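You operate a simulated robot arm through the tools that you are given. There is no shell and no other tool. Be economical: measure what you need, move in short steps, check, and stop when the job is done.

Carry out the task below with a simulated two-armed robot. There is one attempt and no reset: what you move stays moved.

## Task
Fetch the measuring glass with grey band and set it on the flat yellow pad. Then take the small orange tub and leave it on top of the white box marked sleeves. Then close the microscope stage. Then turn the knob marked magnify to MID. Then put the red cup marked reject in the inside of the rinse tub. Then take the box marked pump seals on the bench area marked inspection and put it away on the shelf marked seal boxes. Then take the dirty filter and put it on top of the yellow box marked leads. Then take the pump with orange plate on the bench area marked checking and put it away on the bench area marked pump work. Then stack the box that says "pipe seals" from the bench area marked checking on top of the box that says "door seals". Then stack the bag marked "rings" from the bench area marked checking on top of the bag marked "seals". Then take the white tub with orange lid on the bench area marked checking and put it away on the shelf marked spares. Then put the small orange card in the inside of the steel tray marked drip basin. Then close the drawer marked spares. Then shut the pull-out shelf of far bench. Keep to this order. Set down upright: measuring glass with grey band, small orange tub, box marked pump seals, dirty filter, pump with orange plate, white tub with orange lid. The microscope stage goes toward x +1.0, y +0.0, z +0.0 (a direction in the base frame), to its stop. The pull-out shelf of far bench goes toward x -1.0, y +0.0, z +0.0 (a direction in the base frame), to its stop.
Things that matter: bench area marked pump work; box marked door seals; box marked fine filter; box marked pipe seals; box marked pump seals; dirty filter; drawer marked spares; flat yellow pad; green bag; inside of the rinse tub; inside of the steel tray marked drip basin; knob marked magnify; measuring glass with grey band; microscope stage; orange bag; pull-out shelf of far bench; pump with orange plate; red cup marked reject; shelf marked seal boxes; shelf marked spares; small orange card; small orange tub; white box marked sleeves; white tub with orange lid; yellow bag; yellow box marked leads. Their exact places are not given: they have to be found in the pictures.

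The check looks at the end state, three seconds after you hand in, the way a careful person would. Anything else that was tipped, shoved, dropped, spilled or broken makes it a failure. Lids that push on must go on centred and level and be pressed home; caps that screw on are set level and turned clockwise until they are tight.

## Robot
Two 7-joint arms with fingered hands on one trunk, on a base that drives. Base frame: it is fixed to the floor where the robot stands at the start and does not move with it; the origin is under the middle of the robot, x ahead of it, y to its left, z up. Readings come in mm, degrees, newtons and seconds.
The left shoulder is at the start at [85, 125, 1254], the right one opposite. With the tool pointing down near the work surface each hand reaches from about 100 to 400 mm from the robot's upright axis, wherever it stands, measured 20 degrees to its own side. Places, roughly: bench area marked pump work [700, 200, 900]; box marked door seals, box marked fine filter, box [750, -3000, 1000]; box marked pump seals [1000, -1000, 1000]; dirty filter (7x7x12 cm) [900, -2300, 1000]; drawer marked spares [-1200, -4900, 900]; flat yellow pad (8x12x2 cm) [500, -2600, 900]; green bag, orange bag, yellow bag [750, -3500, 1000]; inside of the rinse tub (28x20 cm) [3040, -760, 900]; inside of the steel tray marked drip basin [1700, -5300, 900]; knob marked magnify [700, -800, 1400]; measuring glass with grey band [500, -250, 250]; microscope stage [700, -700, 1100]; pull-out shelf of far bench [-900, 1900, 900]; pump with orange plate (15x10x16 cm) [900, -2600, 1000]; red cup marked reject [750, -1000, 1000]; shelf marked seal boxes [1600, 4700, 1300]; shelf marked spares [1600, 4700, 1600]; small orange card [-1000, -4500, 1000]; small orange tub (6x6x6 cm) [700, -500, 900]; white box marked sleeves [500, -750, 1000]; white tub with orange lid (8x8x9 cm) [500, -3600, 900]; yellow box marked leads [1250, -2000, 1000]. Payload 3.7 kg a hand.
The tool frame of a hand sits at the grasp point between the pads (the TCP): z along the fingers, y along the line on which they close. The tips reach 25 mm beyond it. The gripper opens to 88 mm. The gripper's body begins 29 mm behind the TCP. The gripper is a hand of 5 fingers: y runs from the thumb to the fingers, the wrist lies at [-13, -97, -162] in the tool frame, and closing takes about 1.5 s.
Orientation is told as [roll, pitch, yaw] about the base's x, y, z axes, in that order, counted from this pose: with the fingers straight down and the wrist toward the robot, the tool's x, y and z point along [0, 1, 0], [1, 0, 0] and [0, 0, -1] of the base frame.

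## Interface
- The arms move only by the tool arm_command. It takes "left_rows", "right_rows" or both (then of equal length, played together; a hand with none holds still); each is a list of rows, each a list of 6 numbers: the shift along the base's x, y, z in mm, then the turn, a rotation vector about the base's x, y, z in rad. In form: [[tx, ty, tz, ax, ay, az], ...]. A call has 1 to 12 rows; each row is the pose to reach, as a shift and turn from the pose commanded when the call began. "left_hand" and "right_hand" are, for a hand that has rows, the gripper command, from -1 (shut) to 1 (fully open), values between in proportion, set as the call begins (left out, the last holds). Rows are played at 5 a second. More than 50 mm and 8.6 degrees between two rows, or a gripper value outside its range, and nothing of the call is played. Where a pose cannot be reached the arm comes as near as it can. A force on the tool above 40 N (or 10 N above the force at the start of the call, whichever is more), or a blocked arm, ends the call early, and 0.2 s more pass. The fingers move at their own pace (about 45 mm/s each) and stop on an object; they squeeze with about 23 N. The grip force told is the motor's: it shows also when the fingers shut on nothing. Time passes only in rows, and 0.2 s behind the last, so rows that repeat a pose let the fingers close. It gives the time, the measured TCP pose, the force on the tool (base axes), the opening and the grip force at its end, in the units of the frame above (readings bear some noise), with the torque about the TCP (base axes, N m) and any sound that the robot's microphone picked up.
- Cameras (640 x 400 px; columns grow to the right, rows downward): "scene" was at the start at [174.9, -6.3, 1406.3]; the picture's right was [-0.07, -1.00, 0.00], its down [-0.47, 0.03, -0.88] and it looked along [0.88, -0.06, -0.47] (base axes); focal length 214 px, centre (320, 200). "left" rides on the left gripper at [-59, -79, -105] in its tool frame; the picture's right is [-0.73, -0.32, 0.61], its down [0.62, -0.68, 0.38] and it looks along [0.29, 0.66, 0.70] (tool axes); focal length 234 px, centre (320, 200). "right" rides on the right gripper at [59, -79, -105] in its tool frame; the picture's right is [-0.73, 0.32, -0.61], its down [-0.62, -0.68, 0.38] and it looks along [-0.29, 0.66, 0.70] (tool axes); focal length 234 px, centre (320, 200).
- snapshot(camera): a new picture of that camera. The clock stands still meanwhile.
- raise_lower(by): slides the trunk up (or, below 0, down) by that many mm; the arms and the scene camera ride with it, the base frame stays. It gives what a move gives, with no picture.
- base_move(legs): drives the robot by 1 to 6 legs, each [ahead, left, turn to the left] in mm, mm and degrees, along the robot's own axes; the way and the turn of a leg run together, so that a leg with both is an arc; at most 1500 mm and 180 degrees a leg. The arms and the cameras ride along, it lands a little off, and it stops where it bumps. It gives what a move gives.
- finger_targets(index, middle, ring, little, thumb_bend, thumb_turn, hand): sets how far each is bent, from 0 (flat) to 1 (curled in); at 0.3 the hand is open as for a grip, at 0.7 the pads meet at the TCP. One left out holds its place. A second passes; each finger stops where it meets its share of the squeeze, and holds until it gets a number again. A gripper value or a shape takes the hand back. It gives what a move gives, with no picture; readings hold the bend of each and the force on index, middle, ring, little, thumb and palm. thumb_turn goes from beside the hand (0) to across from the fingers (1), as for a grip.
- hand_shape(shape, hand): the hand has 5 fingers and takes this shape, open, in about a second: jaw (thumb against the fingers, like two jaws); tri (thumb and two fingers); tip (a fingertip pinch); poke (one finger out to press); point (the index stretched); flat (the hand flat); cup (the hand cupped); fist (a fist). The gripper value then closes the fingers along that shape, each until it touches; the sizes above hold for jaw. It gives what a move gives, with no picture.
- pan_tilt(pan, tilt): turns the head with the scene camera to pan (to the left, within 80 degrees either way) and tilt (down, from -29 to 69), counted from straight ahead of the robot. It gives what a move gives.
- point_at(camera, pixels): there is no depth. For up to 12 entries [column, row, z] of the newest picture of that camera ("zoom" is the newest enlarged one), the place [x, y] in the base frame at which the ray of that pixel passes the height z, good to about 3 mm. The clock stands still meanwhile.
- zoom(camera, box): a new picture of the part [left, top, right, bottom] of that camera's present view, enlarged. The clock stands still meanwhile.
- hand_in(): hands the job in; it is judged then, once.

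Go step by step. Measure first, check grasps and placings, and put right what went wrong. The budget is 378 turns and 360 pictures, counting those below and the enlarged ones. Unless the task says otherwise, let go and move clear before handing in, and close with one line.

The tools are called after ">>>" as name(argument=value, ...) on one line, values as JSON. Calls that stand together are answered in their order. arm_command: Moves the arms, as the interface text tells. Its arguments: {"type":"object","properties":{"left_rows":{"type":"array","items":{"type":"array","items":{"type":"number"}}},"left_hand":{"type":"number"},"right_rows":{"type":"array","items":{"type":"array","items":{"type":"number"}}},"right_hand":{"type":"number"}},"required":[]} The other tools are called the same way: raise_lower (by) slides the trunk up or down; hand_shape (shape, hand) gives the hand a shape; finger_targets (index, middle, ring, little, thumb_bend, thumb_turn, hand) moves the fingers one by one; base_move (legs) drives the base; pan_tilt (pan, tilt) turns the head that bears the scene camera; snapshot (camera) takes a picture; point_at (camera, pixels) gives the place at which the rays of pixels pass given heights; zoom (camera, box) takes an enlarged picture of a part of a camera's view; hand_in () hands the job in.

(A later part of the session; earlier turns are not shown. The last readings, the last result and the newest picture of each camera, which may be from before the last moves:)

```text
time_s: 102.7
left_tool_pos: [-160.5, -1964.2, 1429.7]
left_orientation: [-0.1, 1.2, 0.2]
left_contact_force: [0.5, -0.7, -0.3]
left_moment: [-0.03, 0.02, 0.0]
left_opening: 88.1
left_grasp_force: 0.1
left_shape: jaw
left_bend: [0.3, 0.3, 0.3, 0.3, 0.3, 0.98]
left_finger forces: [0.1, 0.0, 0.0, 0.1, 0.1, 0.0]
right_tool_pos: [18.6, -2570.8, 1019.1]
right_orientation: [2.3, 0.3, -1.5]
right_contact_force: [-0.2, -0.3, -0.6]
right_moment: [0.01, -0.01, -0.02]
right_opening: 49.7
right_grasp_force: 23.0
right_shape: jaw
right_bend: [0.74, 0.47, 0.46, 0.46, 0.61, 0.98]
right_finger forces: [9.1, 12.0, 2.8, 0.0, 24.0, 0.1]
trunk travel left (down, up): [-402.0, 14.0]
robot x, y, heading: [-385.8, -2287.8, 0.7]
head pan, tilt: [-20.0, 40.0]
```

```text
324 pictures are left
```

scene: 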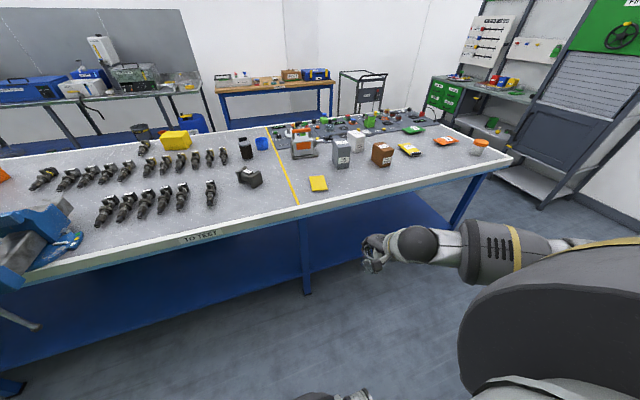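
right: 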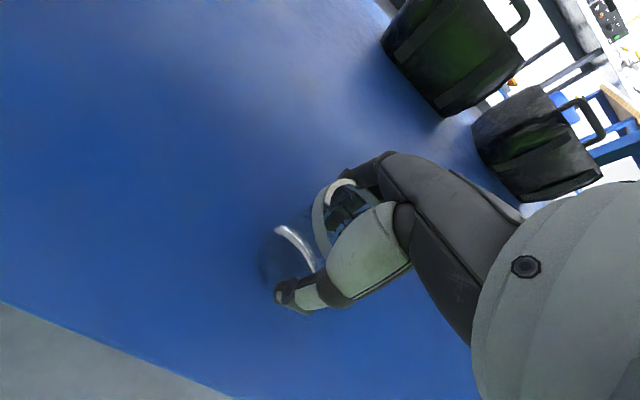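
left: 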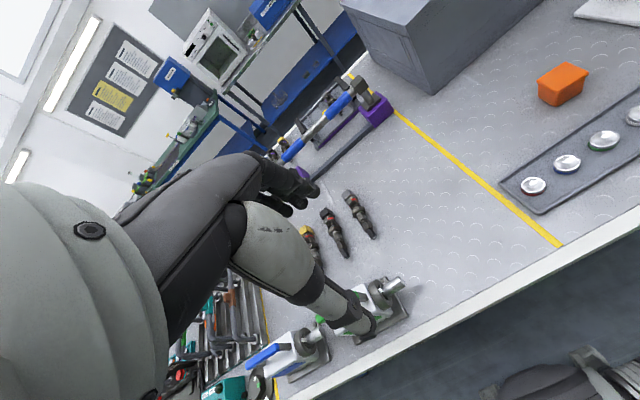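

The yellow pad is at (318,183), with many other targets in view. I enlarge that part to identify them.

>>> zoom(camera="scene", box=[220, 105, 380, 205])

>>> zoom(camera="scene", box=[360, 100, 520, 200])

>>> point_at(camera="scene", pixels=[[310, 176, 915], [326, 176, 915], [328, 190, 915], [312, 191, 915], [318, 183, 915], [150, 246, 895], [480, 178, 895]])

```text
4.00 times, centred on (300, 155) of scene
```

zoom: 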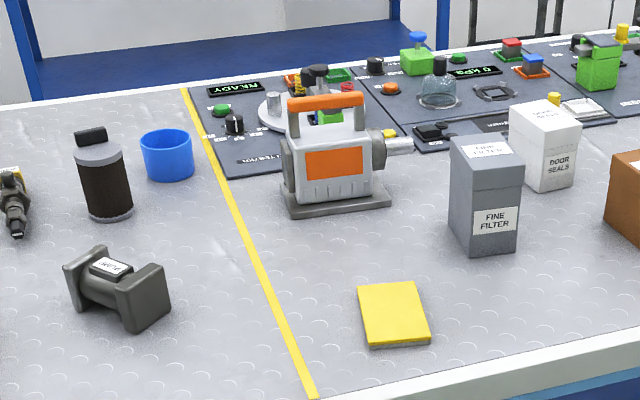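

```text
4.00 times, centred on (440, 150) of scene
```

zoom: 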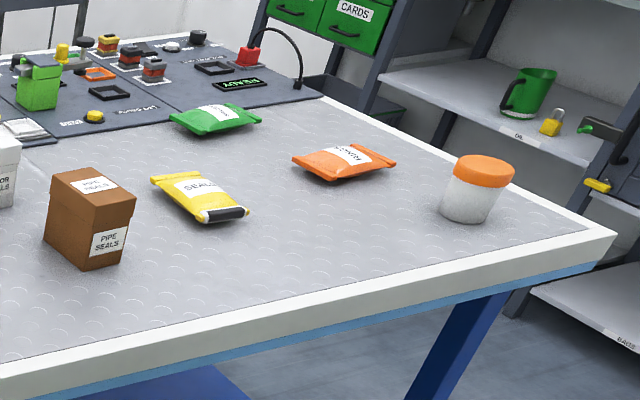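

```text
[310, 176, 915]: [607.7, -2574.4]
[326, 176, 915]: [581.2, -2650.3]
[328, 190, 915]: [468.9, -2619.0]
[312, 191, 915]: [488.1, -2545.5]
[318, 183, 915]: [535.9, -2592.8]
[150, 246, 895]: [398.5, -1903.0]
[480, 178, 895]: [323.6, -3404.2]
```

The pad centre measures about [536, -2597]. I drive up to the bench with the glass held high, then re-measure to fix heights by parallax.

>>> base_move(legs=[[420, 0, 0]])

>>> pan_tilt(pan=-35, tilt=55)

>>> snapshot(camera="scene")

>>> snapshot(camera="right")

```text
time_s: 105.3
left_tool_pos: [258.9, -1960.6, 1429.4]
left_orientation: [-0.1, 1.2, 0.4]
left_contact_force: [0.4, -0.1, -0.1]
left_moment: [-0.03, 0.0, 0.0]
left_opening: 87.8
left_grasp_force: 0.0
left_shape: jaw
left_bend: [0.3, 0.3, 0.3, 0.3, 0.3, 0.98]
left_finger forces: [0.0, 0.0, 0.0, 0.1, 0.1, 0.0]
right_tool_pos: [436.0, -2566.9, 1019.6]
right_orientation: [2.4, 0.3, -1.2]
right_contact_force: [0.2, 0.1, -0.6]
right_moment: [0.0, -0.03, 0.01]
right_opening: 49.1
right_grasp_force: 22.9
right_shape: jaw
right_bend: [0.74, 0.47, 0.46, 0.46, 0.61, 0.98]
right_finger forces: [9.1, 12.0, 2.8, 0.0, 24.0, 0.1]
trunk travel left (down, up): [-402.0, 14.0]
robot x, y, heading: [29.7, -2282.5, 0.4]
head pan, tilt: [-20.0, 40.0]
```

```text
time_s: 106.1
left_tool_pos: [257.3, -1959.9, 1429.7]
left_orientation: [-0.2, 1.1, 0.4]
left_contact_force: [-0.8, 0.4, 0.8]
left_moment: [0.01, 0.0, 0.02]
left_opening: 87.9
left_grasp_force: 0.0
left_shape: jaw
left_bend: [0.3, 0.3, 0.3, 0.3, 0.3, 0.98]
left_finger forces: [0.0, 0.0, 0.1, 0.0, 0.0, 0.0]
right_tool_pos: [436.2, -2567.4, 1018.9]
right_orientation: [2.3, 0.4, -1.3]
right_contact_force: [0.2, -0.6, 0.1]
right_moment: [0.0, 0.03, 0.0]
right_opening: 49.4
right_grasp_force: 22.8
right_shape: jaw
right_bend: [0.74, 0.47, 0.46, 0.46, 0.61, 0.98]
right_finger forces: [9.1, 11.9, 2.9, 0.1, 24.0, 0.0]
trunk travel left (down, up): [-402.0, 14.0]
robot x, y, heading: [28.9, -2285.8, 0.5]
head pan, tilt: [-35.0, 55.0]
```

```text
321 pictures are left
```

scene: 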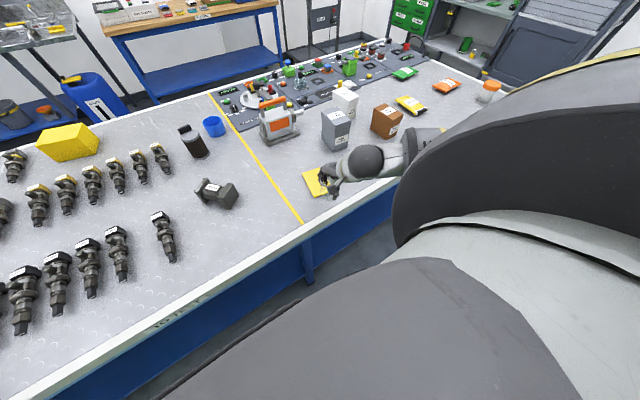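

```text
320 pictures are left
```

right: 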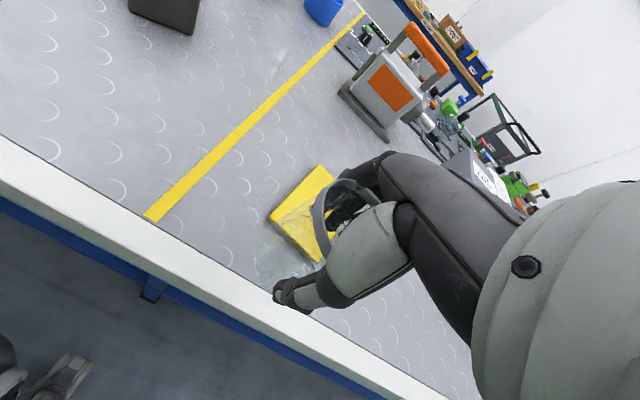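

>>> point_at(camera="right", pixels=[[147, 219, 880], [147, 219, 900], [147, 219, 930], [320, 164, 900], [320, 164, 930], [269, 215, 900], [269, 215, 930]])

>>> point_at(camera="scene", pixels=[[302, 223, 880], [302, 223, 900], [302, 223, 930], [303, 173, 900], [303, 173, 930], [313, 197, 900], [313, 197, 930]])

```text
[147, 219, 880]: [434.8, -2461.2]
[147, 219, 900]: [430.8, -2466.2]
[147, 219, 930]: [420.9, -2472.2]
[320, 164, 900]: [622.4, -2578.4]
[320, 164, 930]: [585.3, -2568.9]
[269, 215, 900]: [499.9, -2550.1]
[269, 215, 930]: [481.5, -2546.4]
```

```text
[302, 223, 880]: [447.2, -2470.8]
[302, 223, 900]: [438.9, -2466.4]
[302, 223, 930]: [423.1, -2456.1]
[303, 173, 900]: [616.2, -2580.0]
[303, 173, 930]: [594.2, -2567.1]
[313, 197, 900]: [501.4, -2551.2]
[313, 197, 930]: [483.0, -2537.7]
```

Both cameras agree on a bench top at z 900 and a pad top near z 918. I move the glass over the pad centre.

>>> arm_command(right_rows=[[40, -15, 0, 0, 0, 0], [80, -30, 0, 0, 0, 0], [99, -38, -15, 0, 0, 0], [99, -38, -40, 0, 0, 0]])

>>> snapshot(camera="right")

```text
time_s: 107.1
left_tool_pos: [258.7, -1961.0, 1429.6]
left_orientation: [-0.1, 1.1, 0.4]
left_contact_force: [-0.5, 0.6, 0.0]
left_moment: [0.0, 0.03, -0.01]
left_opening: 87.9
left_grasp_force: 0.1
left_shape: jaw
left_bend: [0.3, 0.3, 0.3, 0.3, 0.3, 0.98]
left_finger forces: [0.1, 0.1, 0.1, 0.1, 0.0, 0.0]
right_tool_pos: [536.1, -2605.6, 978.2]
right_orientation: [2.3, 0.4, -1.4]
right_contact_force: [-1.0, -0.6, -0.4]
right_moment: [0.03, -0.02, -0.01]
right_opening: 49.2
right_grasp_force: 23.2
right_shape: jaw
right_bend: [0.74, 0.47, 0.46, 0.46, 0.61, 0.98]
right_finger forces: [9.0, 12.0, 2.8, 0.0, 23.8, 0.0]
trunk travel left (down, up): [-402.0, 14.0]
robot x, y, heading: [34.0, -2286.6, 0.4]
head pan, tilt: [-35.0, 55.0]
```

```text
319 pictures are left
```

right: 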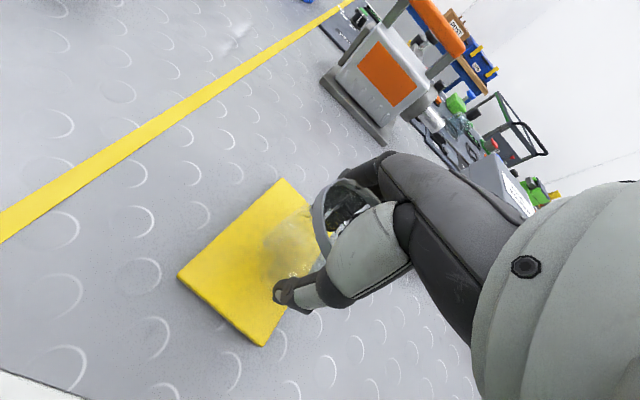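

>>> zoom(camera="right", box=[160, 150, 352, 270])

>>> point_at(camera="right", pixels=[[288, 243, 945], [180, 275, 917], [285, 180, 917], [262, 345, 917]])

```text
3.33 times, centred on (256, 210) of right
```

zoom: 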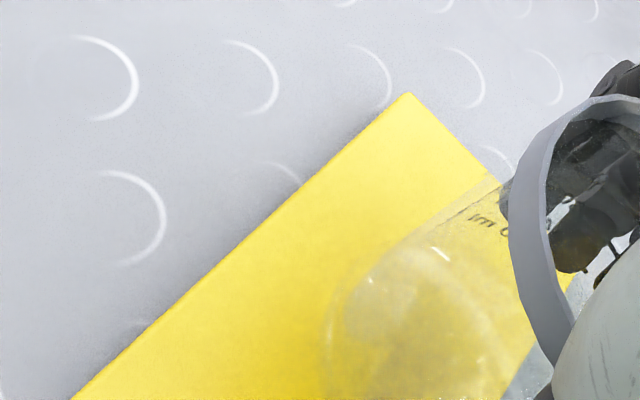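

```text
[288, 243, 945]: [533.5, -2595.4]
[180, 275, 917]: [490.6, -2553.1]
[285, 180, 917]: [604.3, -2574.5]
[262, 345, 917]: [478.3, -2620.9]
```

>>> arm_command(right_rows=[[3, 5, -8, 0, 0, 0], [3, 5, -16, 0, 0, 0], [3, 5, -20, 0, 0, 0]])

>>> arm_command(right_rows=[[0, 0, -2, 0, 0, 0], [0, 0, -4, 0, 0, 0]])

```text
time_s: 107.9
left_tool_pos: [258.5, -1960.2, 1430.5]
left_orientation: [-0.1, 1.1, 0.4]
left_contact_force: [-0.4, 0.0, -0.3]
left_moment: [-0.01, 0.03, 0.01]
left_opening: 87.6
left_grasp_force: 0.1
left_shape: jaw
left_bend: [0.3, 0.3, 0.3, 0.3, 0.3, 0.98]
left_finger forces: [0.0, 0.1, 0.1, 0.0, 0.0, 0.0]
right_tool_pos: [539.8, -2599.1, 958.2]
right_orientation: [2.3, 0.4, -1.4]
right_contact_force: [-0.1, 1.0, 0.2]
right_moment: [-0.06, -0.01, 0.0]
right_opening: 49.4
right_grasp_force: 23.4
right_shape: jaw
right_bend: [0.74, 0.47, 0.46, 0.46, 0.61, 0.98]
right_finger forces: [9.0, 12.1, 2.9, 0.0, 24.3, 0.0]
trunk travel left (down, up): [-402.0, 14.0]
robot x, y, heading: [34.1, -2288.1, 0.4]
head pan, tilt: [-35.0, 55.0]
```

```text
time_s: 108.5
left_tool_pos: [256.4, -1959.4, 1430.4]
left_orientation: [-0.1, 1.0, 0.4]
left_contact_force: [0.1, 0.1, -1.0]
left_moment: [0.0, 0.0, 0.03]
left_opening: 88.1
left_grasp_force: 0.1
left_shape: jaw
left_bend: [0.3, 0.3, 0.3, 0.3, 0.3, 0.98]
left_finger forces: [0.0, 0.0, 0.0, 0.0, 0.1, 0.1]
right_tool_pos: [540.4, -2598.4, 956.7]
right_orientation: [2.3, 0.0, -1.3]
right_contact_force: [-3.3, 0.0, 14.7]
right_moment: [-0.31, -0.18, -0.08]
right_opening: 48.7
right_grasp_force: 23.4
right_shape: jaw
right_bend: [0.74, 0.47, 0.46, 0.46, 0.62, 0.98]
right_finger forces: [9.2, 12.3, 3.1, 0.0, 28.3, 0.0]
trunk travel left (down, up): [-402.0, 14.0]
robot x, y, heading: [30.0, -2283.7, 0.3]
head pan, tilt: [-35.0, 55.0]
```

Contact with the pad at 15 N. I relieve 1 mm and open, then lift straight up.

>>> arm_command(right_rows=[[0, 0, 1, 0, 0, 0], [0, 0, 1, 0, 0, 0], [0, 0, 1, 0, 0, 0], [0, 0, 1, 0, 0, 0], [0, 0, 1, 0, 0, 0], [0, 0, 1, 0, 0, 0]], right_hand=1)

>>> arm_command(right_rows=[[0, 0, 25, 0, 0, 0], [0, 0, 50, 0, 0, 0], [0, 0, 80, 0, 0, 0], [0, 0, 120, 0, 0, 0], [-30, 0, 150, 0, 0, 0]])

>>> snapshot(camera="right")

```text
time_s: 109.9
left_tool_pos: [258.4, -1960.0, 1429.4]
left_orientation: [-0.1, 1.1, 0.3]
left_contact_force: [-0.5, 0.5, 0.3]
left_moment: [-0.01, 0.01, 0.01]
left_opening: 88.1
left_grasp_force: 0.0
left_shape: jaw
left_bend: [0.3, 0.3, 0.3, 0.3, 0.3, 0.98]
left_finger forces: [0.0, 0.1, 0.1, 0.0, 0.1, 0.0]
right_tool_pos: [538.6, -2598.5, 955.8]
right_orientation: [2.3, 0.5, -1.3]
right_contact_force: [-0.8, 2.0, 4.7]
right_moment: [-0.05, -0.09, 0.04]
right_opening: 88.0
right_grasp_force: 0.0
right_shape: jaw
right_bend: [0.29, 0.3, 0.3, 0.3, 0.3, 0.97]
right_finger forces: [4.5, 0.0, 0.1, 0.0, 3.6, 0.1]
trunk travel left (down, up): [-402.0, 14.0]
robot x, y, heading: [32.7, -2283.8, 0.5]
head pan, tilt: [-35.0, 55.0]
```

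```text
time_s: 111.1
left_tool_pos: [257.4, -1960.5, 1429.2]
left_orientation: [-0.1, 1.1, 0.4]
left_contact_force: [-0.4, -0.2, 0.3]
left_moment: [0.02, 0.02, -0.03]
left_opening: 87.9
left_grasp_force: 0.1
left_shape: jaw
left_bend: [0.3, 0.3, 0.3, 0.3, 0.3, 0.98]
left_finger forces: [0.0, 0.0, 0.1, 0.0, 0.1, 0.0]
right_tool_pos: [508.5, -2600.2, 1105.6]
right_orientation: [2.3, 0.4, -1.4]
right_contact_force: [0.8, 0.8, -1.0]
right_moment: [0.02, -0.01, -0.04]
right_opening: 88.0
right_grasp_force: 0.0
right_shape: jaw
right_bend: [0.29, 0.3, 0.3, 0.3, 0.3, 0.97]
right_finger forces: [1.4, 0.0, 0.0, 0.1, 1.4, 0.1]
trunk travel left (down, up): [-402.0, 14.0]
robot x, y, heading: [33.8, -2291.5, 0.5]
head pan, tilt: [-35.0, 55.0]
```

```text
317 pictures are left
```

right: 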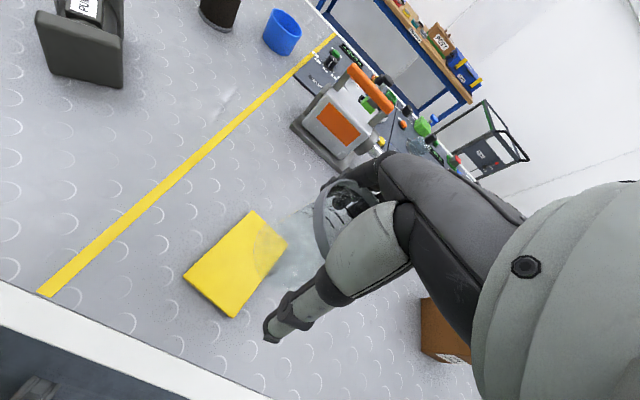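

The glass came up with the hand: it is wedged between index and thumb even at full opening (1.4 N each). I set it back on the pad and then open those fingers wider individually.

>>> arm_command(right_rows=[[30, 0, -30, 0, 0, 0], [30, 0, -70, 0, 0, 0], [30, 0, -110, 0, 0, 0], [30, 0, -135, 0, 0, 0], [30, 0, -142, 0, 0, 0]])

>>> arm_command(right_rows=[[0, 0, -2, 0, 0, 0], [0, 0, -4, 0, 0, 0], [0, 0, -6, 0, 0, 0]])

>>> snapshot(camera="right")

```text
time_s: 112.3
left_tool_pos: [258.9, -1960.0, 1429.2]
left_orientation: [-0.1, 1.1, 0.4]
left_contact_force: [-0.3, -1.0, -1.4]
left_moment: [-0.02, 0.02, 0.0]
left_opening: 87.8
left_grasp_force: 0.1
left_shape: jaw
left_bend: [0.3, 0.3, 0.3, 0.3, 0.3, 0.98]
left_finger forces: [0.1, 0.1, 0.0, 0.0, 0.1, 0.1]
right_tool_pos: [539.8, -2600.6, 961.8]
right_orientation: [2.3, 0.5, -1.3]
right_contact_force: [1.5, 0.4, -1.1]
right_moment: [0.0, -0.01, 0.01]
right_opening: 87.9
right_grasp_force: 0.0
right_shape: jaw
right_bend: [0.3, 0.3, 0.3, 0.3, 0.3, 0.97]
right_finger forces: [1.3, 0.0, 0.1, 0.1, 1.2, 0.0]
trunk travel left (down, up): [-402.0, 14.0]
robot x, y, heading: [34.2, -2287.4, 0.8]
head pan, tilt: [-35.0, 55.0]
```

```text
time_s: 113.1
left_tool_pos: [257.8, -1959.9, 1429.7]
left_orientation: [-0.1, 1.1, 0.5]
left_contact_force: [-0.2, 0.4, 0.8]
left_moment: [0.02, -0.01, -0.03]
left_opening: 88.0
left_grasp_force: 0.2
left_shape: jaw
left_bend: [0.3, 0.3, 0.3, 0.3, 0.3, 0.98]
left_finger forces: [0.1, 0.0, 0.0, 0.1, 0.1, 0.0]
right_tool_pos: [539.3, -2599.7, 956.7]
right_orientation: [2.2, 0.4, -1.3]
right_contact_force: [0.0, -0.3, 0.7]
right_moment: [-0.01, -0.04, -0.01]
right_opening: 87.8
right_grasp_force: 0.0
right_shape: jaw
right_bend: [0.3, 0.3, 0.3, 0.3, 0.3, 0.97]
right_finger forces: [1.5, 0.0, 0.1, 0.0, 1.4, 0.1]
trunk travel left (down, up): [-402.0, 14.0]
robot x, y, heading: [36.2, -2287.5, 0.4]
head pan, tilt: [-35.0, 55.0]
```

```text
316 pictures are left
```

right: 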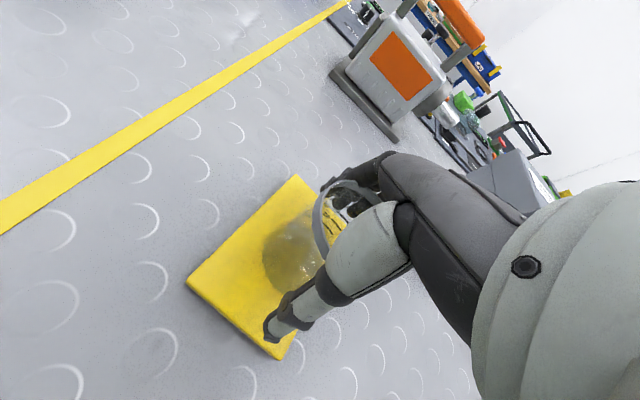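

>>> arm_command(right_rows=[[0, 0, -1.5, 0, 0, 0]])

>>> finger_targets(hand="right", index=0.1, middle=0.1, ring=0.1, little=0.1, thumb_bend=0.1)

>>> snapshot(camera="right")

```text
time_s: 113.5
left_tool_pos: [258.0, -1961.2, 1429.3]
left_orientation: [0.0, 1.1, 0.4]
left_contact_force: [0.1, -1.2, 0.1]
left_moment: [-0.05, -0.03, 0.03]
left_opening: 88.0
left_grasp_force: 0.1
left_shape: jaw
left_bend: [0.3, 0.3, 0.3, 0.3, 0.3, 0.98]
left_finger forces: [0.1, 0.0, 0.0, 0.0, 0.0, 0.0]
right_tool_pos: [540.6, -2599.1, 956.4]
right_orientation: [2.3, 0.4, -1.5]
right_contact_force: [-0.4, -0.1, 3.3]
right_moment: [-0.02, 0.01, 0.01]
right_opening: 87.9
right_grasp_force: 0.0
right_shape: jaw
right_bend: [0.3, 0.3, 0.3, 0.3, 0.3, 0.97]
right_finger forces: [2.0, 0.0, 0.0, 0.1, 1.9, 0.1]
trunk travel left (down, up): [-402.0, 14.0]
robot x, y, heading: [30.3, -2287.2, 0.4]
head pan, tilt: [-35.0, 55.0]
```

```text
time_s: 114.5
left_tool_pos: [258.1, -1959.7, 1429.8]
left_orientation: [0.0, 1.0, 0.4]
left_contact_force: [-0.3, 0.1, -0.2]
left_moment: [0.0, -0.01, -0.02]
left_opening: 88.1
left_grasp_force: 0.0
left_shape: jaw
left_bend: [0.3, 0.3, 0.3, 0.3, 0.3, 0.98]
left_finger forces: [0.0, 0.0, 0.1, 0.0, 0.0, 0.0]
right_tool_pos: [540.7, -2600.0, 955.5]
right_orientation: [2.3, 0.5, -1.4]
right_contact_force: [-0.3, -0.6, -0.3]
right_moment: [-0.01, -0.03, -0.02]
right_opening: 120.2
right_grasp_force: 0.1
right_shape: fingers
right_bend: [0.1, 0.1, 0.1, 0.1, 0.1, 0.97]
right_finger forces: [0.1, 0.0, 0.0, 0.0, 0.1, 0.1]
trunk travel left (down, up): [-402.0, 14.0]
robot x, y, heading: [33.3, -2283.6, 0.5]
head pan, tilt: [-35.0, 55.0]
```

```text
315 pictures are left
```

right: 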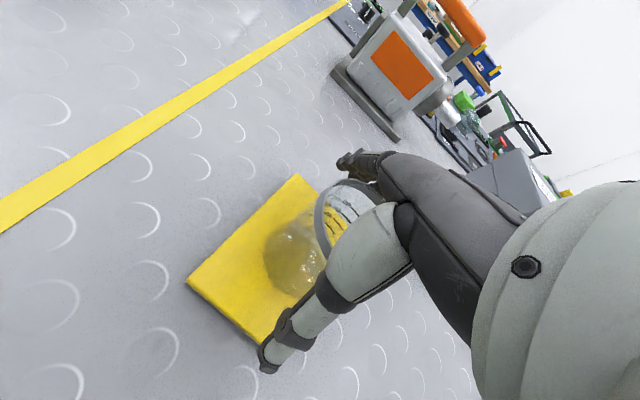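

Now no contact at a 120 mm opening. I lift straight up and verify the glass stays.

>>> arm_command(right_rows=[[0, 0, 20, 0, 0, 0], [0, 0, 40, 0, 0, 0], [0, 0, 70, 0, 0, 0], [0, 0, 110, 0, 0, 0], [0, 0, 150, 0, 0, 0]])

>>> snapshot(camera="right")

```text
time_s: 115.7
left_tool_pos: [258.5, -1959.7, 1429.3]
left_orientation: [-0.1, 1.1, 0.5]
left_contact_force: [-0.2, 0.5, 0.5]
left_moment: [-0.02, -0.01, 0.01]
left_opening: 88.0
left_grasp_force: 0.1
left_shape: jaw
left_bend: [0.3, 0.3, 0.3, 0.3, 0.3, 0.98]
left_finger forces: [0.0, 0.0, 0.0, 0.1, 0.0, 0.0]
right_tool_pos: [540.6, -2599.2, 1106.6]
right_orientation: [2.4, 0.3, -1.4]
right_contact_force: [-0.7, -1.1, 0.0]
right_moment: [-0.02, -0.02, -0.04]
right_opening: 120.1
right_grasp_force: 0.0
right_shape: fingers
right_bend: [0.1, 0.1, 0.1, 0.1, 0.1, 0.97]
right_finger forces: [0.1, 0.0, 0.0, 0.1, 0.1, 0.1]
trunk travel left (down, up): [-402.0, 14.0]
robot x, y, heading: [33.7, -2286.4, 0.4]
head pan, tilt: [-35.0, 55.0]
```

```text
314 pictures are left
```

right: 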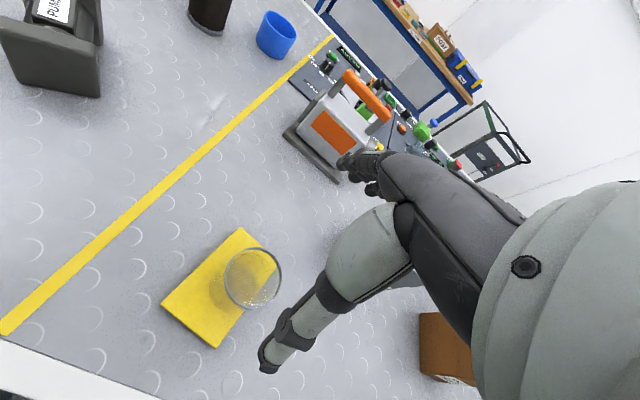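

The glass stands on the pad. Next is the orange tub: I retreat to the aisle and drive back left to it.

>>> base_move(legs=[[-420, 0, 0], [0, 1050, 0], [0, 1000, 0]])

>>> pan_tilt(pan=-25, tilt=40)

>>> snapshot(camera="scene")

```text
time_s: 136.0
left_tool_pos: [-168.5, 74.1, 1429.2]
left_orientation: [-0.1, 1.2, 0.0]
left_contact_force: [0.2, 0.3, 0.0]
left_moment: [-0.02, 0.01, -0.02]
left_opening: 88.0
left_grasp_force: 0.1
left_shape: jaw
left_bend: [0.3, 0.3, 0.3, 0.3, 0.3, 0.98]
left_finger forces: [0.1, 0.0, 0.1, 0.0, 0.0, 0.1]
right_tool_pos: [109.6, -567.6, 1105.4]
right_orientation: [2.2, 0.4, -1.7]
right_contact_force: [0.3, 0.7, 0.2]
right_moment: [0.0, 0.02, 0.01]
right_opening: 120.1
right_grasp_force: 0.1
right_shape: fingers
right_bend: [0.1, 0.1, 0.1, 0.1, 0.1, 0.97]
right_finger forces: [0.0, 0.1, 0.1, 0.0, 0.0, 0.0]
trunk travel left (down, up): [-402.0, 14.0]
robot x, y, heading: [-401.7, -250.7, -0.1]
head pan, tilt: [-35.0, 55.0]
```

```text
time_s: 136.7
left_tool_pos: [-168.2, 72.8, 1429.9]
left_orientation: [-0.1, 1.1, 0.1]
left_contact_force: [0.4, 0.3, -0.7]
left_moment: [-0.01, 0.01, 0.02]
left_opening: 87.8
left_grasp_force: 0.0
left_shape: jaw
left_bend: [0.3, 0.3, 0.3, 0.3, 0.3, 0.98]
left_finger forces: [0.0, 0.0, 0.0, 0.1, 0.0, 0.0]
right_tool_pos: [108.6, -568.0, 1105.6]
right_orientation: [2.4, 0.4, -1.8]
right_contact_force: [0.4, 0.4, -0.5]
right_moment: [-0.04, 0.02, 0.0]
right_opening: 120.2
right_grasp_force: 0.1
right_shape: fingers
right_bend: [0.1, 0.1, 0.1, 0.1, 0.1, 0.97]
right_finger forces: [0.0, 0.1, 0.0, 0.0, 0.0, 0.2]
trunk travel left (down, up): [-402.0, 14.0]
robot x, y, heading: [-399.6, -250.5, 0.2]
head pan, tilt: [-25.0, 40.0]
```

```text
313 pictures are left
```

scene: 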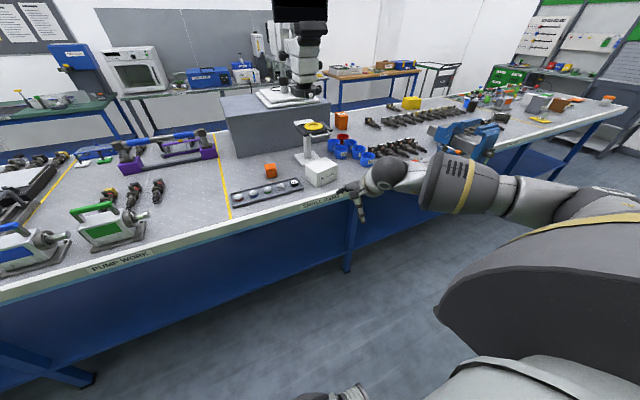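

>>> zoom(camera="scene", box=[220, 60, 412, 200])

>>> point_at(camera="scene", pixels=[[270, 177, 900], [264, 165, 960], [276, 165, 960], [305, 172, 980], [336, 168, 980], [319, 160, 980]])

```text
2.86 times, centred on (316, 130) of scene
```

zoom: 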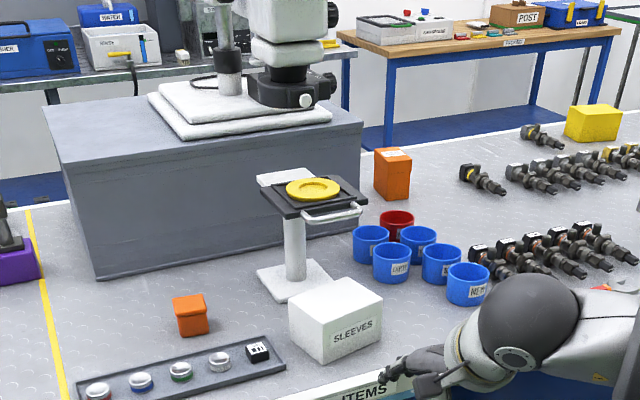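

```text
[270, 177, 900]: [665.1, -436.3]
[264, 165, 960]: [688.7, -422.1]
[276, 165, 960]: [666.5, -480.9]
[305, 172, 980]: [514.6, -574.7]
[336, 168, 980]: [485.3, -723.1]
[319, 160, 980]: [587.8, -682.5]
```

The tub is near [680, -450]. I move in with the hand high and measure it with the wrist camera.

>>> arm_command(right_rows=[[0, 40, 0, 0, 0, 0], [0, 80, 0, 0, 0, 0], [0, 115, 0, 0, 0, 0]])

>>> base_move(legs=[[440, 0, 0]])

>>> pan_tilt(pan=-30, tilt=50)

>>> snapshot(camera="scene")

>>> snapshot(camera="right")

```text
time_s: 137.5
left_tool_pos: [-169.1, 74.6, 1429.6]
left_orientation: [-0.1, 1.1, 0.1]
left_contact_force: [0.5, -0.4, -1.0]
left_moment: [0.01, 0.02, 0.03]
left_opening: 87.8
left_grasp_force: 0.1
left_shape: jaw
left_bend: [0.3, 0.3, 0.3, 0.3, 0.3, 0.98]
left_finger forces: [0.1, 0.0, 0.0, 0.0, 0.1, 0.0]
right_tool_pos: [109.2, -452.5, 1106.0]
right_orientation: [2.2, 0.4, -1.8]
right_contact_force: [0.3, 0.1, 0.1]
right_moment: [-0.01, 0.0, 0.04]
right_opening: 120.1
right_grasp_force: 0.0
right_shape: fingers
right_bend: [0.1, 0.1, 0.1, 0.1, 0.1, 0.97]
right_finger forces: [0.1, 0.0, 0.0, 0.0, 0.0, 0.1]
trunk travel left (down, up): [-402.0, 14.0]
robot x, y, heading: [-398.5, -250.6, 0.2]
head pan, tilt: [-25.0, 40.0]
```

```text
time_s: 140.2
left_tool_pos: [271.2, 74.8, 1429.7]
left_orientation: [-0.1, 1.1, 0.0]
left_contact_force: [0.0, -0.1, 0.3]
left_moment: [-0.02, 0.0, -0.02]
left_opening: 87.8
left_grasp_force: 0.1
left_shape: jaw
left_bend: [0.3, 0.3, 0.3, 0.3, 0.3, 0.98]
left_finger forces: [0.0, 0.1, 0.1, 0.0, 0.0, 0.0]
right_tool_pos: [549.6, -452.4, 1105.4]
right_orientation: [2.3, 0.3, -1.7]
right_contact_force: [0.6, 0.2, 0.5]
right_moment: [0.01, -0.03, 0.04]
right_opening: 120.2
right_grasp_force: 0.1
right_shape: fingers
right_bend: [0.1, 0.1, 0.1, 0.1, 0.1, 0.97]
right_finger forces: [0.0, 0.1, 0.1, 0.0, 0.0, 0.0]
trunk travel left (down, up): [-402.0, 14.0]
robot x, y, heading: [43.3, -247.0, 0.2]
head pan, tilt: [-25.0, 40.0]
```

```text
time_s: 140.9
left_tool_pos: [271.0, 73.9, 1431.3]
left_orientation: [-0.1, 1.1, -0.1]
left_contact_force: [-0.3, 0.1, 0.3]
left_moment: [0.0, -0.01, 0.01]
left_opening: 88.0
left_grasp_force: 0.0
left_shape: jaw
left_bend: [0.3, 0.3, 0.3, 0.3, 0.3, 0.98]
left_finger forces: [0.0, 0.0, 0.0, 0.1, 0.1, 0.0]
right_tool_pos: [550.1, -451.4, 1105.8]
right_orientation: [2.3, 0.3, -1.6]
right_contact_force: [0.2, 0.6, -1.0]
right_moment: [-0.01, 0.03, -0.01]
right_opening: 120.1
right_grasp_force: 0.1
right_shape: fingers
right_bend: [0.1, 0.1, 0.1, 0.1, 0.1, 0.97]
right_finger forces: [0.0, 0.0, 0.0, 0.0, 0.0, 0.0]
trunk travel left (down, up): [-402.0, 14.0]
robot x, y, heading: [42.6, -247.9, 0.1]
head pan, tilt: [-30.0, 50.0]
```

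```text
311 pictures are left
```

scene: 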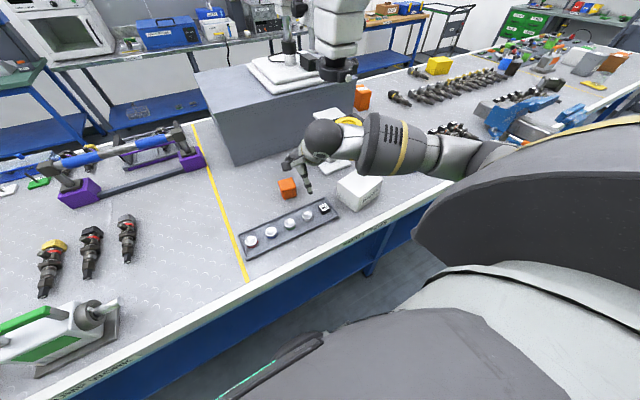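

```text
310 pictures are left
```

right: 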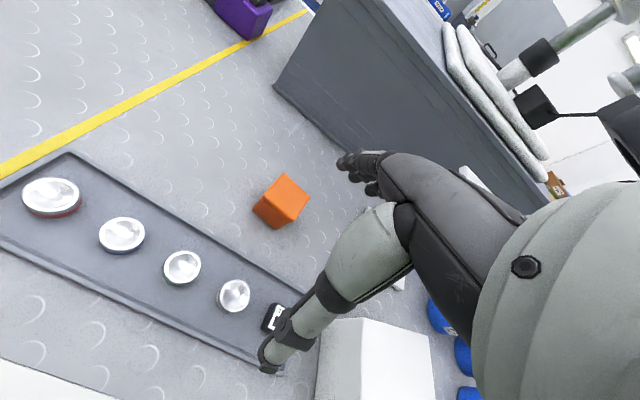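

>>> zoom(camera="right", box=[220, 140, 380, 240])

>>> point_at(camera="right", pixels=[[285, 174, 960], [309, 199, 960], [292, 222, 960], [267, 192, 960], [253, 210, 900], [275, 229, 900]])

>>> point_at(camera="scene", pixels=[[278, 180, 960], [293, 177, 960], [298, 185, 960], [281, 187, 960], [283, 199, 900], [298, 196, 900]])

```text
4.00 times, centred on (300, 190) of right
```

zoom: 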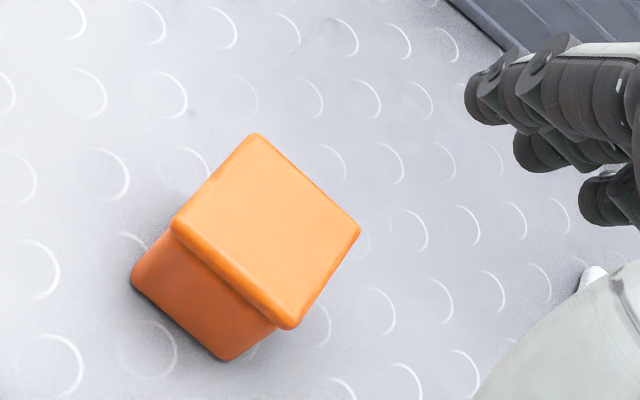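

```text
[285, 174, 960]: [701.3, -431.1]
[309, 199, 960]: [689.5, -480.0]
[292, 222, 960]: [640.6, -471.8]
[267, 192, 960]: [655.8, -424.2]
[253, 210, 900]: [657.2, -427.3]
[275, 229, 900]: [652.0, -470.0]
```

```text
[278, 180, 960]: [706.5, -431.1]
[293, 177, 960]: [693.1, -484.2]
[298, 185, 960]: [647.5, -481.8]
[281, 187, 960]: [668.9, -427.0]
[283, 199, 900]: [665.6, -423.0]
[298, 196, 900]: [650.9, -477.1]
```

>>> point_at(camera="right", pixels=[[275, 88, 900], [330, 155, 900], [437, 165, 1060], [318, 330, 980], [425, 332, 980]])

>>> arm_command(right_rows=[[30, 0, -10, 0, 0, -0.03], [60, 0, -20, 0, 0, -0.06], [90, 0, -40, 0, 0, -0.09], [121, 0, -60, 0, 0, -0.12], [121, 0, -90, 0, 0, -0.12]], right_hand=1)

>>> snapshot(camera="right")

```text
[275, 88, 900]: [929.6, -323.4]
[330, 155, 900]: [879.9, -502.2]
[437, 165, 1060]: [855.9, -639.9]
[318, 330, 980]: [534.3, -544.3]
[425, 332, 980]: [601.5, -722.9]
```

```text
time_s: 142.1
left_tool_pos: [270.2, 73.7, 1429.4]
left_orientation: [0.0, 1.1, -0.1]
left_contact_force: [-0.5, 0.7, 0.0]
left_moment: [0.03, 0.01, -0.02]
left_opening: 87.7
left_grasp_force: 0.1
left_shape: jaw
left_bend: [0.3, 0.3, 0.3, 0.3, 0.3, 0.98]
left_finger forces: [0.0, 0.1, 0.0, 0.0, 0.0, 0.0]
right_tool_pos: [671.2, -451.8, 1016.1]
right_orientation: [2.3, 0.4, -8.6]
right_contact_force: [-1.0, 0.4, -0.7]
right_moment: [-0.01, -0.01, 0.03]
right_opening: 88.0
right_grasp_force: 0.3
right_shape: jaw
right_bend: [0.3, 0.3, 0.3, 0.3, 0.3, 0.97]
right_finger forces: [0.0, 0.0, 0.0, 0.0, 0.0, 0.1]
trunk travel left (down, up): [-402.0, 14.0]
robot x, y, heading: [41.0, -245.9, 0.3]
head pan, tilt: [-30.0, 50.0]
```

```text
308 pictures are left
```

right: 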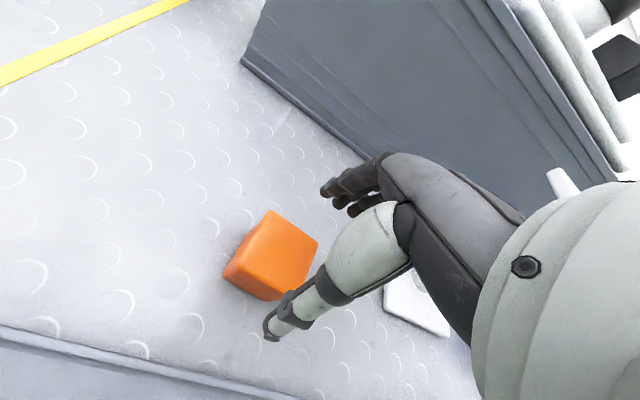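

>>> point_at(camera="right", pixels=[[268, 210, 958], [318, 240, 958], [238, 258, 958], [290, 297, 958], [223, 275, 900]])

```text
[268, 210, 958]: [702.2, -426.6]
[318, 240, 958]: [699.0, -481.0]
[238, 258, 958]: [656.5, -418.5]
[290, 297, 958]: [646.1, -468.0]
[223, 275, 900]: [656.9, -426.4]
```

>>> arm_command(right_rows=[[4, 3, -25, 0, 0, 0], [4, 3, -50, 0, 0, 0], [4, 3, -72, 0, 0, 0], [4, 3, -86, 0, 0, 0]])

>>> arm_command(right_rows=[[0, 0, 0, 0, 0, 0], [0, 0, 0, 0, 0, 0], [0, 0, 0, 0, 0, 0], [0, 0, 0, 0, 0, 0], [0, 0, 0, 0, 0, 0], [0, 0, 0, 0, 0, 0], [0, 0, 0, 0, 0, 0]], right_hand=-1)

>>> snapshot(camera="right")

```text
time_s: 143.1
left_tool_pos: [271.0, 75.2, 1430.0]
left_orientation: [-0.2, 1.1, -0.1]
left_contact_force: [0.3, 0.7, -0.1]
left_moment: [-0.01, -0.02, 0.01]
left_opening: 87.7
left_grasp_force: 0.1
left_shape: jaw
left_bend: [0.3, 0.3, 0.3, 0.3, 0.3, 0.98]
left_finger forces: [0.0, 0.0, 0.0, 0.1, 0.0, 0.1]
right_tool_pos: [675.4, -448.5, 931.3]
right_orientation: [2.5, 0.2, -8.5]
right_contact_force: [3.3, -0.2, 6.1]
right_moment: [0.01, -0.04, -0.02]
right_opening: 88.0
right_grasp_force: 0.0
right_shape: jaw
right_bend: [0.29, 0.3, 0.3, 0.3, 0.29, 0.97]
right_finger forces: [5.7, 0.0, 0.0, 0.1, 1.0, 0.1]
trunk travel left (down, up): [-402.0, 14.0]
robot x, y, heading: [43.7, -249.3, 0.3]
head pan, tilt: [-30.0, 50.0]
```

```text
time_s: 144.7
left_tool_pos: [271.4, 75.5, 1429.3]
left_orientation: [0.0, 1.1, 0.0]
left_contact_force: [0.0, -0.1, -0.1]
left_moment: [0.0, -0.02, 0.06]
left_opening: 88.1
left_grasp_force: 0.0
left_shape: jaw
left_bend: [0.3, 0.3, 0.3, 0.3, 0.3, 0.98]
left_finger forces: [0.0, 0.1, 0.0, 0.0, 0.0, 0.0]
right_tool_pos: [675.5, -448.6, 930.7]
right_orientation: [2.3, 0.2, -8.6]
right_contact_force: [8.4, 0.1, 11.2]
right_moment: [-0.13, -0.48, 0.07]
right_opening: 46.7
right_grasp_force: 22.7
right_shape: jaw
right_bend: [0.74, 0.46, 0.39, 0.48, 0.65, 0.99]
right_finger forces: [15.1, 14.9, 3.0, 0.0, 23.7, 0.0]
trunk travel left (down, up): [-402.0, 14.0]
robot x, y, heading: [43.9, -250.0, 0.1]
head pan, tilt: [-30.0, 50.0]
```

```text
307 pictures are left
```

right: 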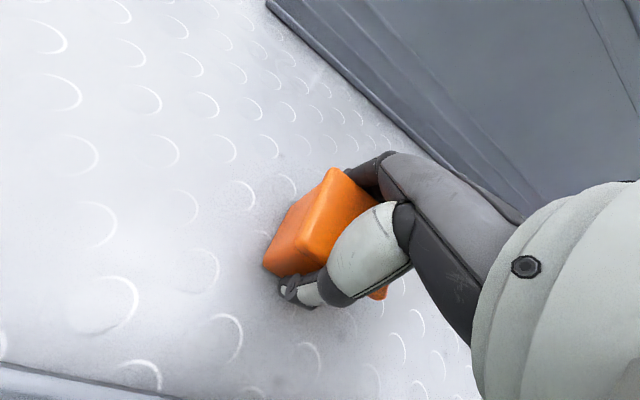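

The tub is gripped (47 mm, 23 N). I lift and check.

>>> arm_command(right_rows=[[0, 0, 20, 0, 0, 0], [0, 0, 50, 0, 0, 0], [0, 0, 90, 0, 0, 0], [-20, 0, 130, 0, 0, 0]])

>>> snapshot(camera="right")

>>> snapshot(camera="scene")

```text
time_s: 145.7
left_tool_pos: [270.0, 74.3, 1430.7]
left_orientation: [0.0, 0.9, 0.0]
left_contact_force: [0.6, 0.0, 0.6]
left_moment: [0.01, 0.0, 0.0]
left_opening: 87.8
left_grasp_force: 0.0
left_shape: jaw
left_bend: [0.3, 0.3, 0.3, 0.3, 0.3, 0.98]
left_finger forces: [0.0, 0.0, 0.0, 0.0, 0.0, 0.0]
right_tool_pos: [652.7, -449.8, 1060.7]
right_orientation: [2.3, 0.5, -8.6]
right_contact_force: [-0.2, 0.0, -1.0]
right_moment: [-0.01, -0.02, 0.01]
right_opening: 44.7
right_grasp_force: 22.8
right_shape: jaw
right_bend: [0.74, 0.48, 0.41, 0.48, 0.65, 0.99]
right_finger forces: [10.5, 12.7, 2.5, 0.0, 25.7, 0.1]
trunk travel left (down, up): [-402.0, 14.0]
robot x, y, heading: [44.8, -248.7, 0.2]
head pan, tilt: [-30.0, 50.0]
```

```text
306 pictures are left
```

right: 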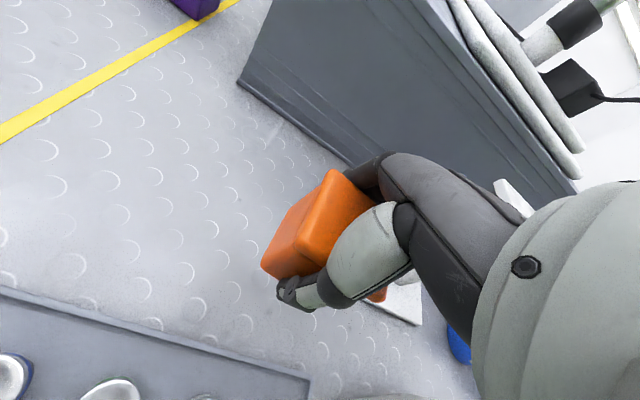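

```text
305 pictures are left
```

scene: 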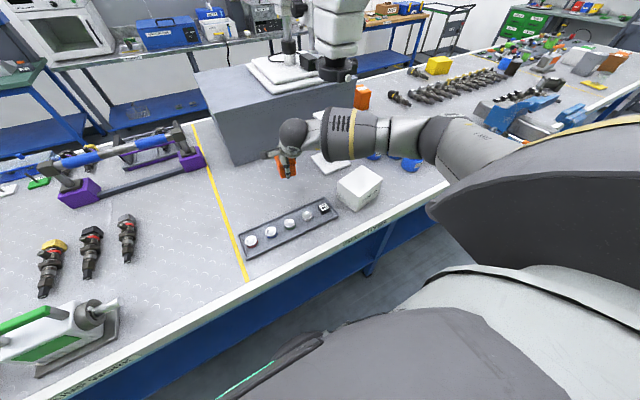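

>>> zoom(camera="scene", box=[310, 150, 406, 220])

```text
5.71 times, centred on (358, 185) of scene
```

zoom: 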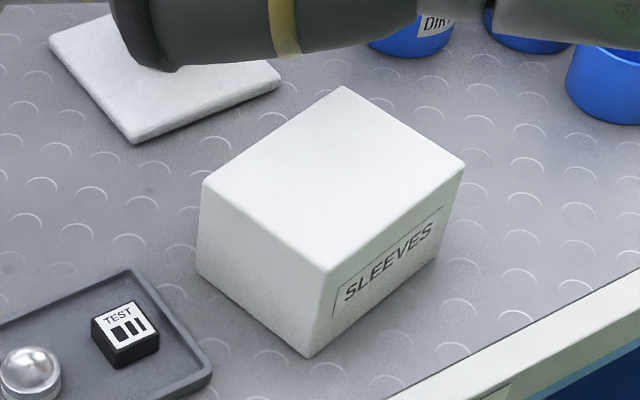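

>>> point_at(camera="zoom", pixels=[[308, 357, 900], [197, 272, 900], [432, 258, 900], [328, 272, 970], [328, 272, 985], [328, 272, 1000], [203, 182, 985], [344, 87, 985], [464, 165, 985]])

```text
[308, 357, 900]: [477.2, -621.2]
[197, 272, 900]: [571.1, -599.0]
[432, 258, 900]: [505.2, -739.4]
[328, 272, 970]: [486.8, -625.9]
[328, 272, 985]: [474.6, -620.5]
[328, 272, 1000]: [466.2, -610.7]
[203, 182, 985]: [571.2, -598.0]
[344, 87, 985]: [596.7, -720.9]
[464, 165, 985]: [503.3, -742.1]
```

The box top is at z≈983, centre about [537, -670]. The stage nearby needs measuring first, so I pull the hand back out of the camera's line.

>>> arm_command(right_rows=[[-40, 0, 15, 0, 0, 0], [-80, 0, 30, 0, 0, 0], [-120, 0, 40, 0, 0, 0], [-160, 0, 40, 0, 0, 0], [-200, 20, 40, 0, 0, 0], [-230, 60, 40, 0, 0, 0]])

>>> pan_tilt(pan=-40, tilt=40)

>>> snapshot(camera="scene")

```text
time_s: 147.1
left_tool_pos: [272.2, 76.3, 1429.9]
left_orientation: [0.0, 1.1, 0.0]
left_contact_force: [0.2, -0.4, -0.2]
left_moment: [-0.02, 0.0, 0.01]
left_opening: 87.8
left_grasp_force: 0.1
left_shape: jaw
left_bend: [0.3, 0.3, 0.3, 0.3, 0.3, 0.98]
left_finger forces: [0.1, 0.0, 0.0, 0.1, 0.0, 0.1]
right_tool_pos: [425.0, -386.2, 1097.9]
right_orientation: [2.1, 0.4, -8.6]
right_contact_force: [1.2, 0.1, -0.8]
right_moment: [-0.02, -0.01, 0.02]
right_opening: 44.9
right_grasp_force: 22.7
right_shape: jaw
right_bend: [0.74, 0.48, 0.42, 0.48, 0.65, 0.99]
right_finger forces: [10.4, 12.6, 2.6, 0.0, 25.5, 0.1]
trunk travel left (down, up): [-402.0, 14.0]
robot x, y, heading: [45.7, -250.5, -0.1]
head pan, tilt: [-30.0, 50.0]
```

```text
time_s: 147.9
left_tool_pos: [271.4, 73.7, 1429.4]
left_orientation: [-0.1, 1.2, 0.0]
left_contact_force: [0.1, -0.3, -0.2]
left_moment: [-0.02, 0.01, 0.03]
left_opening: 87.7
left_grasp_force: 0.1
left_shape: jaw
left_bend: [0.3, 0.3, 0.3, 0.3, 0.3, 0.98]
left_finger forces: [0.0, 0.0, 0.1, 0.0, 0.0, 0.0]
right_tool_pos: [424.5, -387.2, 1099.2]
right_orientation: [2.3, 0.5, -8.6]
right_contact_force: [-0.2, 0.6, -2.0]
right_moment: [-0.01, 0.01, 0.05]
right_opening: 44.8
right_grasp_force: 23.1
right_shape: jaw
right_bend: [0.74, 0.48, 0.42, 0.48, 0.65, 0.99]
right_finger forces: [10.4, 12.5, 2.6, 0.1, 25.4, 0.1]
trunk travel left (down, up): [-402.0, 14.0]
robot x, y, heading: [40.8, -250.8, 0.1]
head pan, tilt: [-40.0, 40.0]
```

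```text
303 pictures are left
```

scene: 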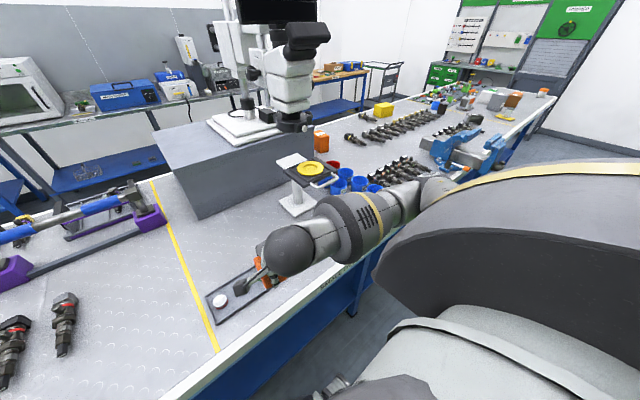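

>>> zoom(camera="scene", box=[240, 120, 400, 220])

>>> zoom(camera="scene", box=[200, 20, 360, 140])

>>> point_at(camera="scene", pixels=[[277, 163, 1060], [277, 163, 1100], [336, 176, 1060], [336, 176, 1100], [312, 187, 1060], [312, 187, 1100], [280, 207, 900], [297, 217, 900]])

```text
4.00 times, centred on (320, 170) of scene
```

zoom: 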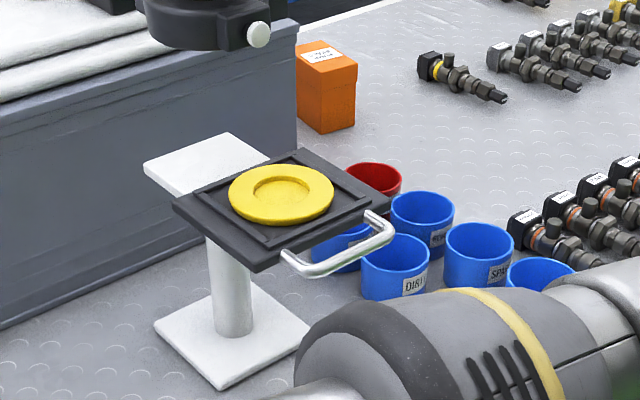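

```text
3.33 times, centred on (280, 80) of scene
```

zoom: 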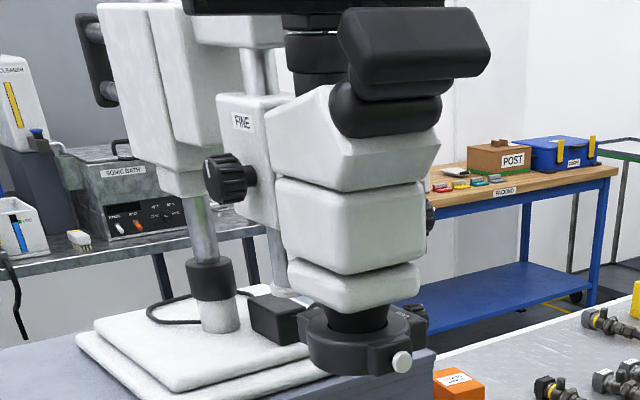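

```text
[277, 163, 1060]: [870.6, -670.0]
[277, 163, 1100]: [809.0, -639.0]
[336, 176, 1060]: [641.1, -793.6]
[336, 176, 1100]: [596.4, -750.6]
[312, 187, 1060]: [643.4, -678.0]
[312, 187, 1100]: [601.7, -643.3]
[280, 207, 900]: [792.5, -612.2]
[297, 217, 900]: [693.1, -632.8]
```

>>> point_at(camera="scene", pixels=[[298, 203, 900], [293, 181, 1040], [293, 181, 1060], [293, 181, 1080], [281, 202, 900], [277, 163, 1040], [297, 153, 1040], [297, 153, 1080], [297, 153, 1060], [315, 199, 900]])

```text
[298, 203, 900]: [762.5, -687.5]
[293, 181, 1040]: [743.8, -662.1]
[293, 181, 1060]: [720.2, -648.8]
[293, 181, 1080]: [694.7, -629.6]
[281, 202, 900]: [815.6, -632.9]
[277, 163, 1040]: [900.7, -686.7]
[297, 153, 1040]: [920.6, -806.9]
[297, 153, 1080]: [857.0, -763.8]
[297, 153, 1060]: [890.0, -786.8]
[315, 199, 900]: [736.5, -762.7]
```

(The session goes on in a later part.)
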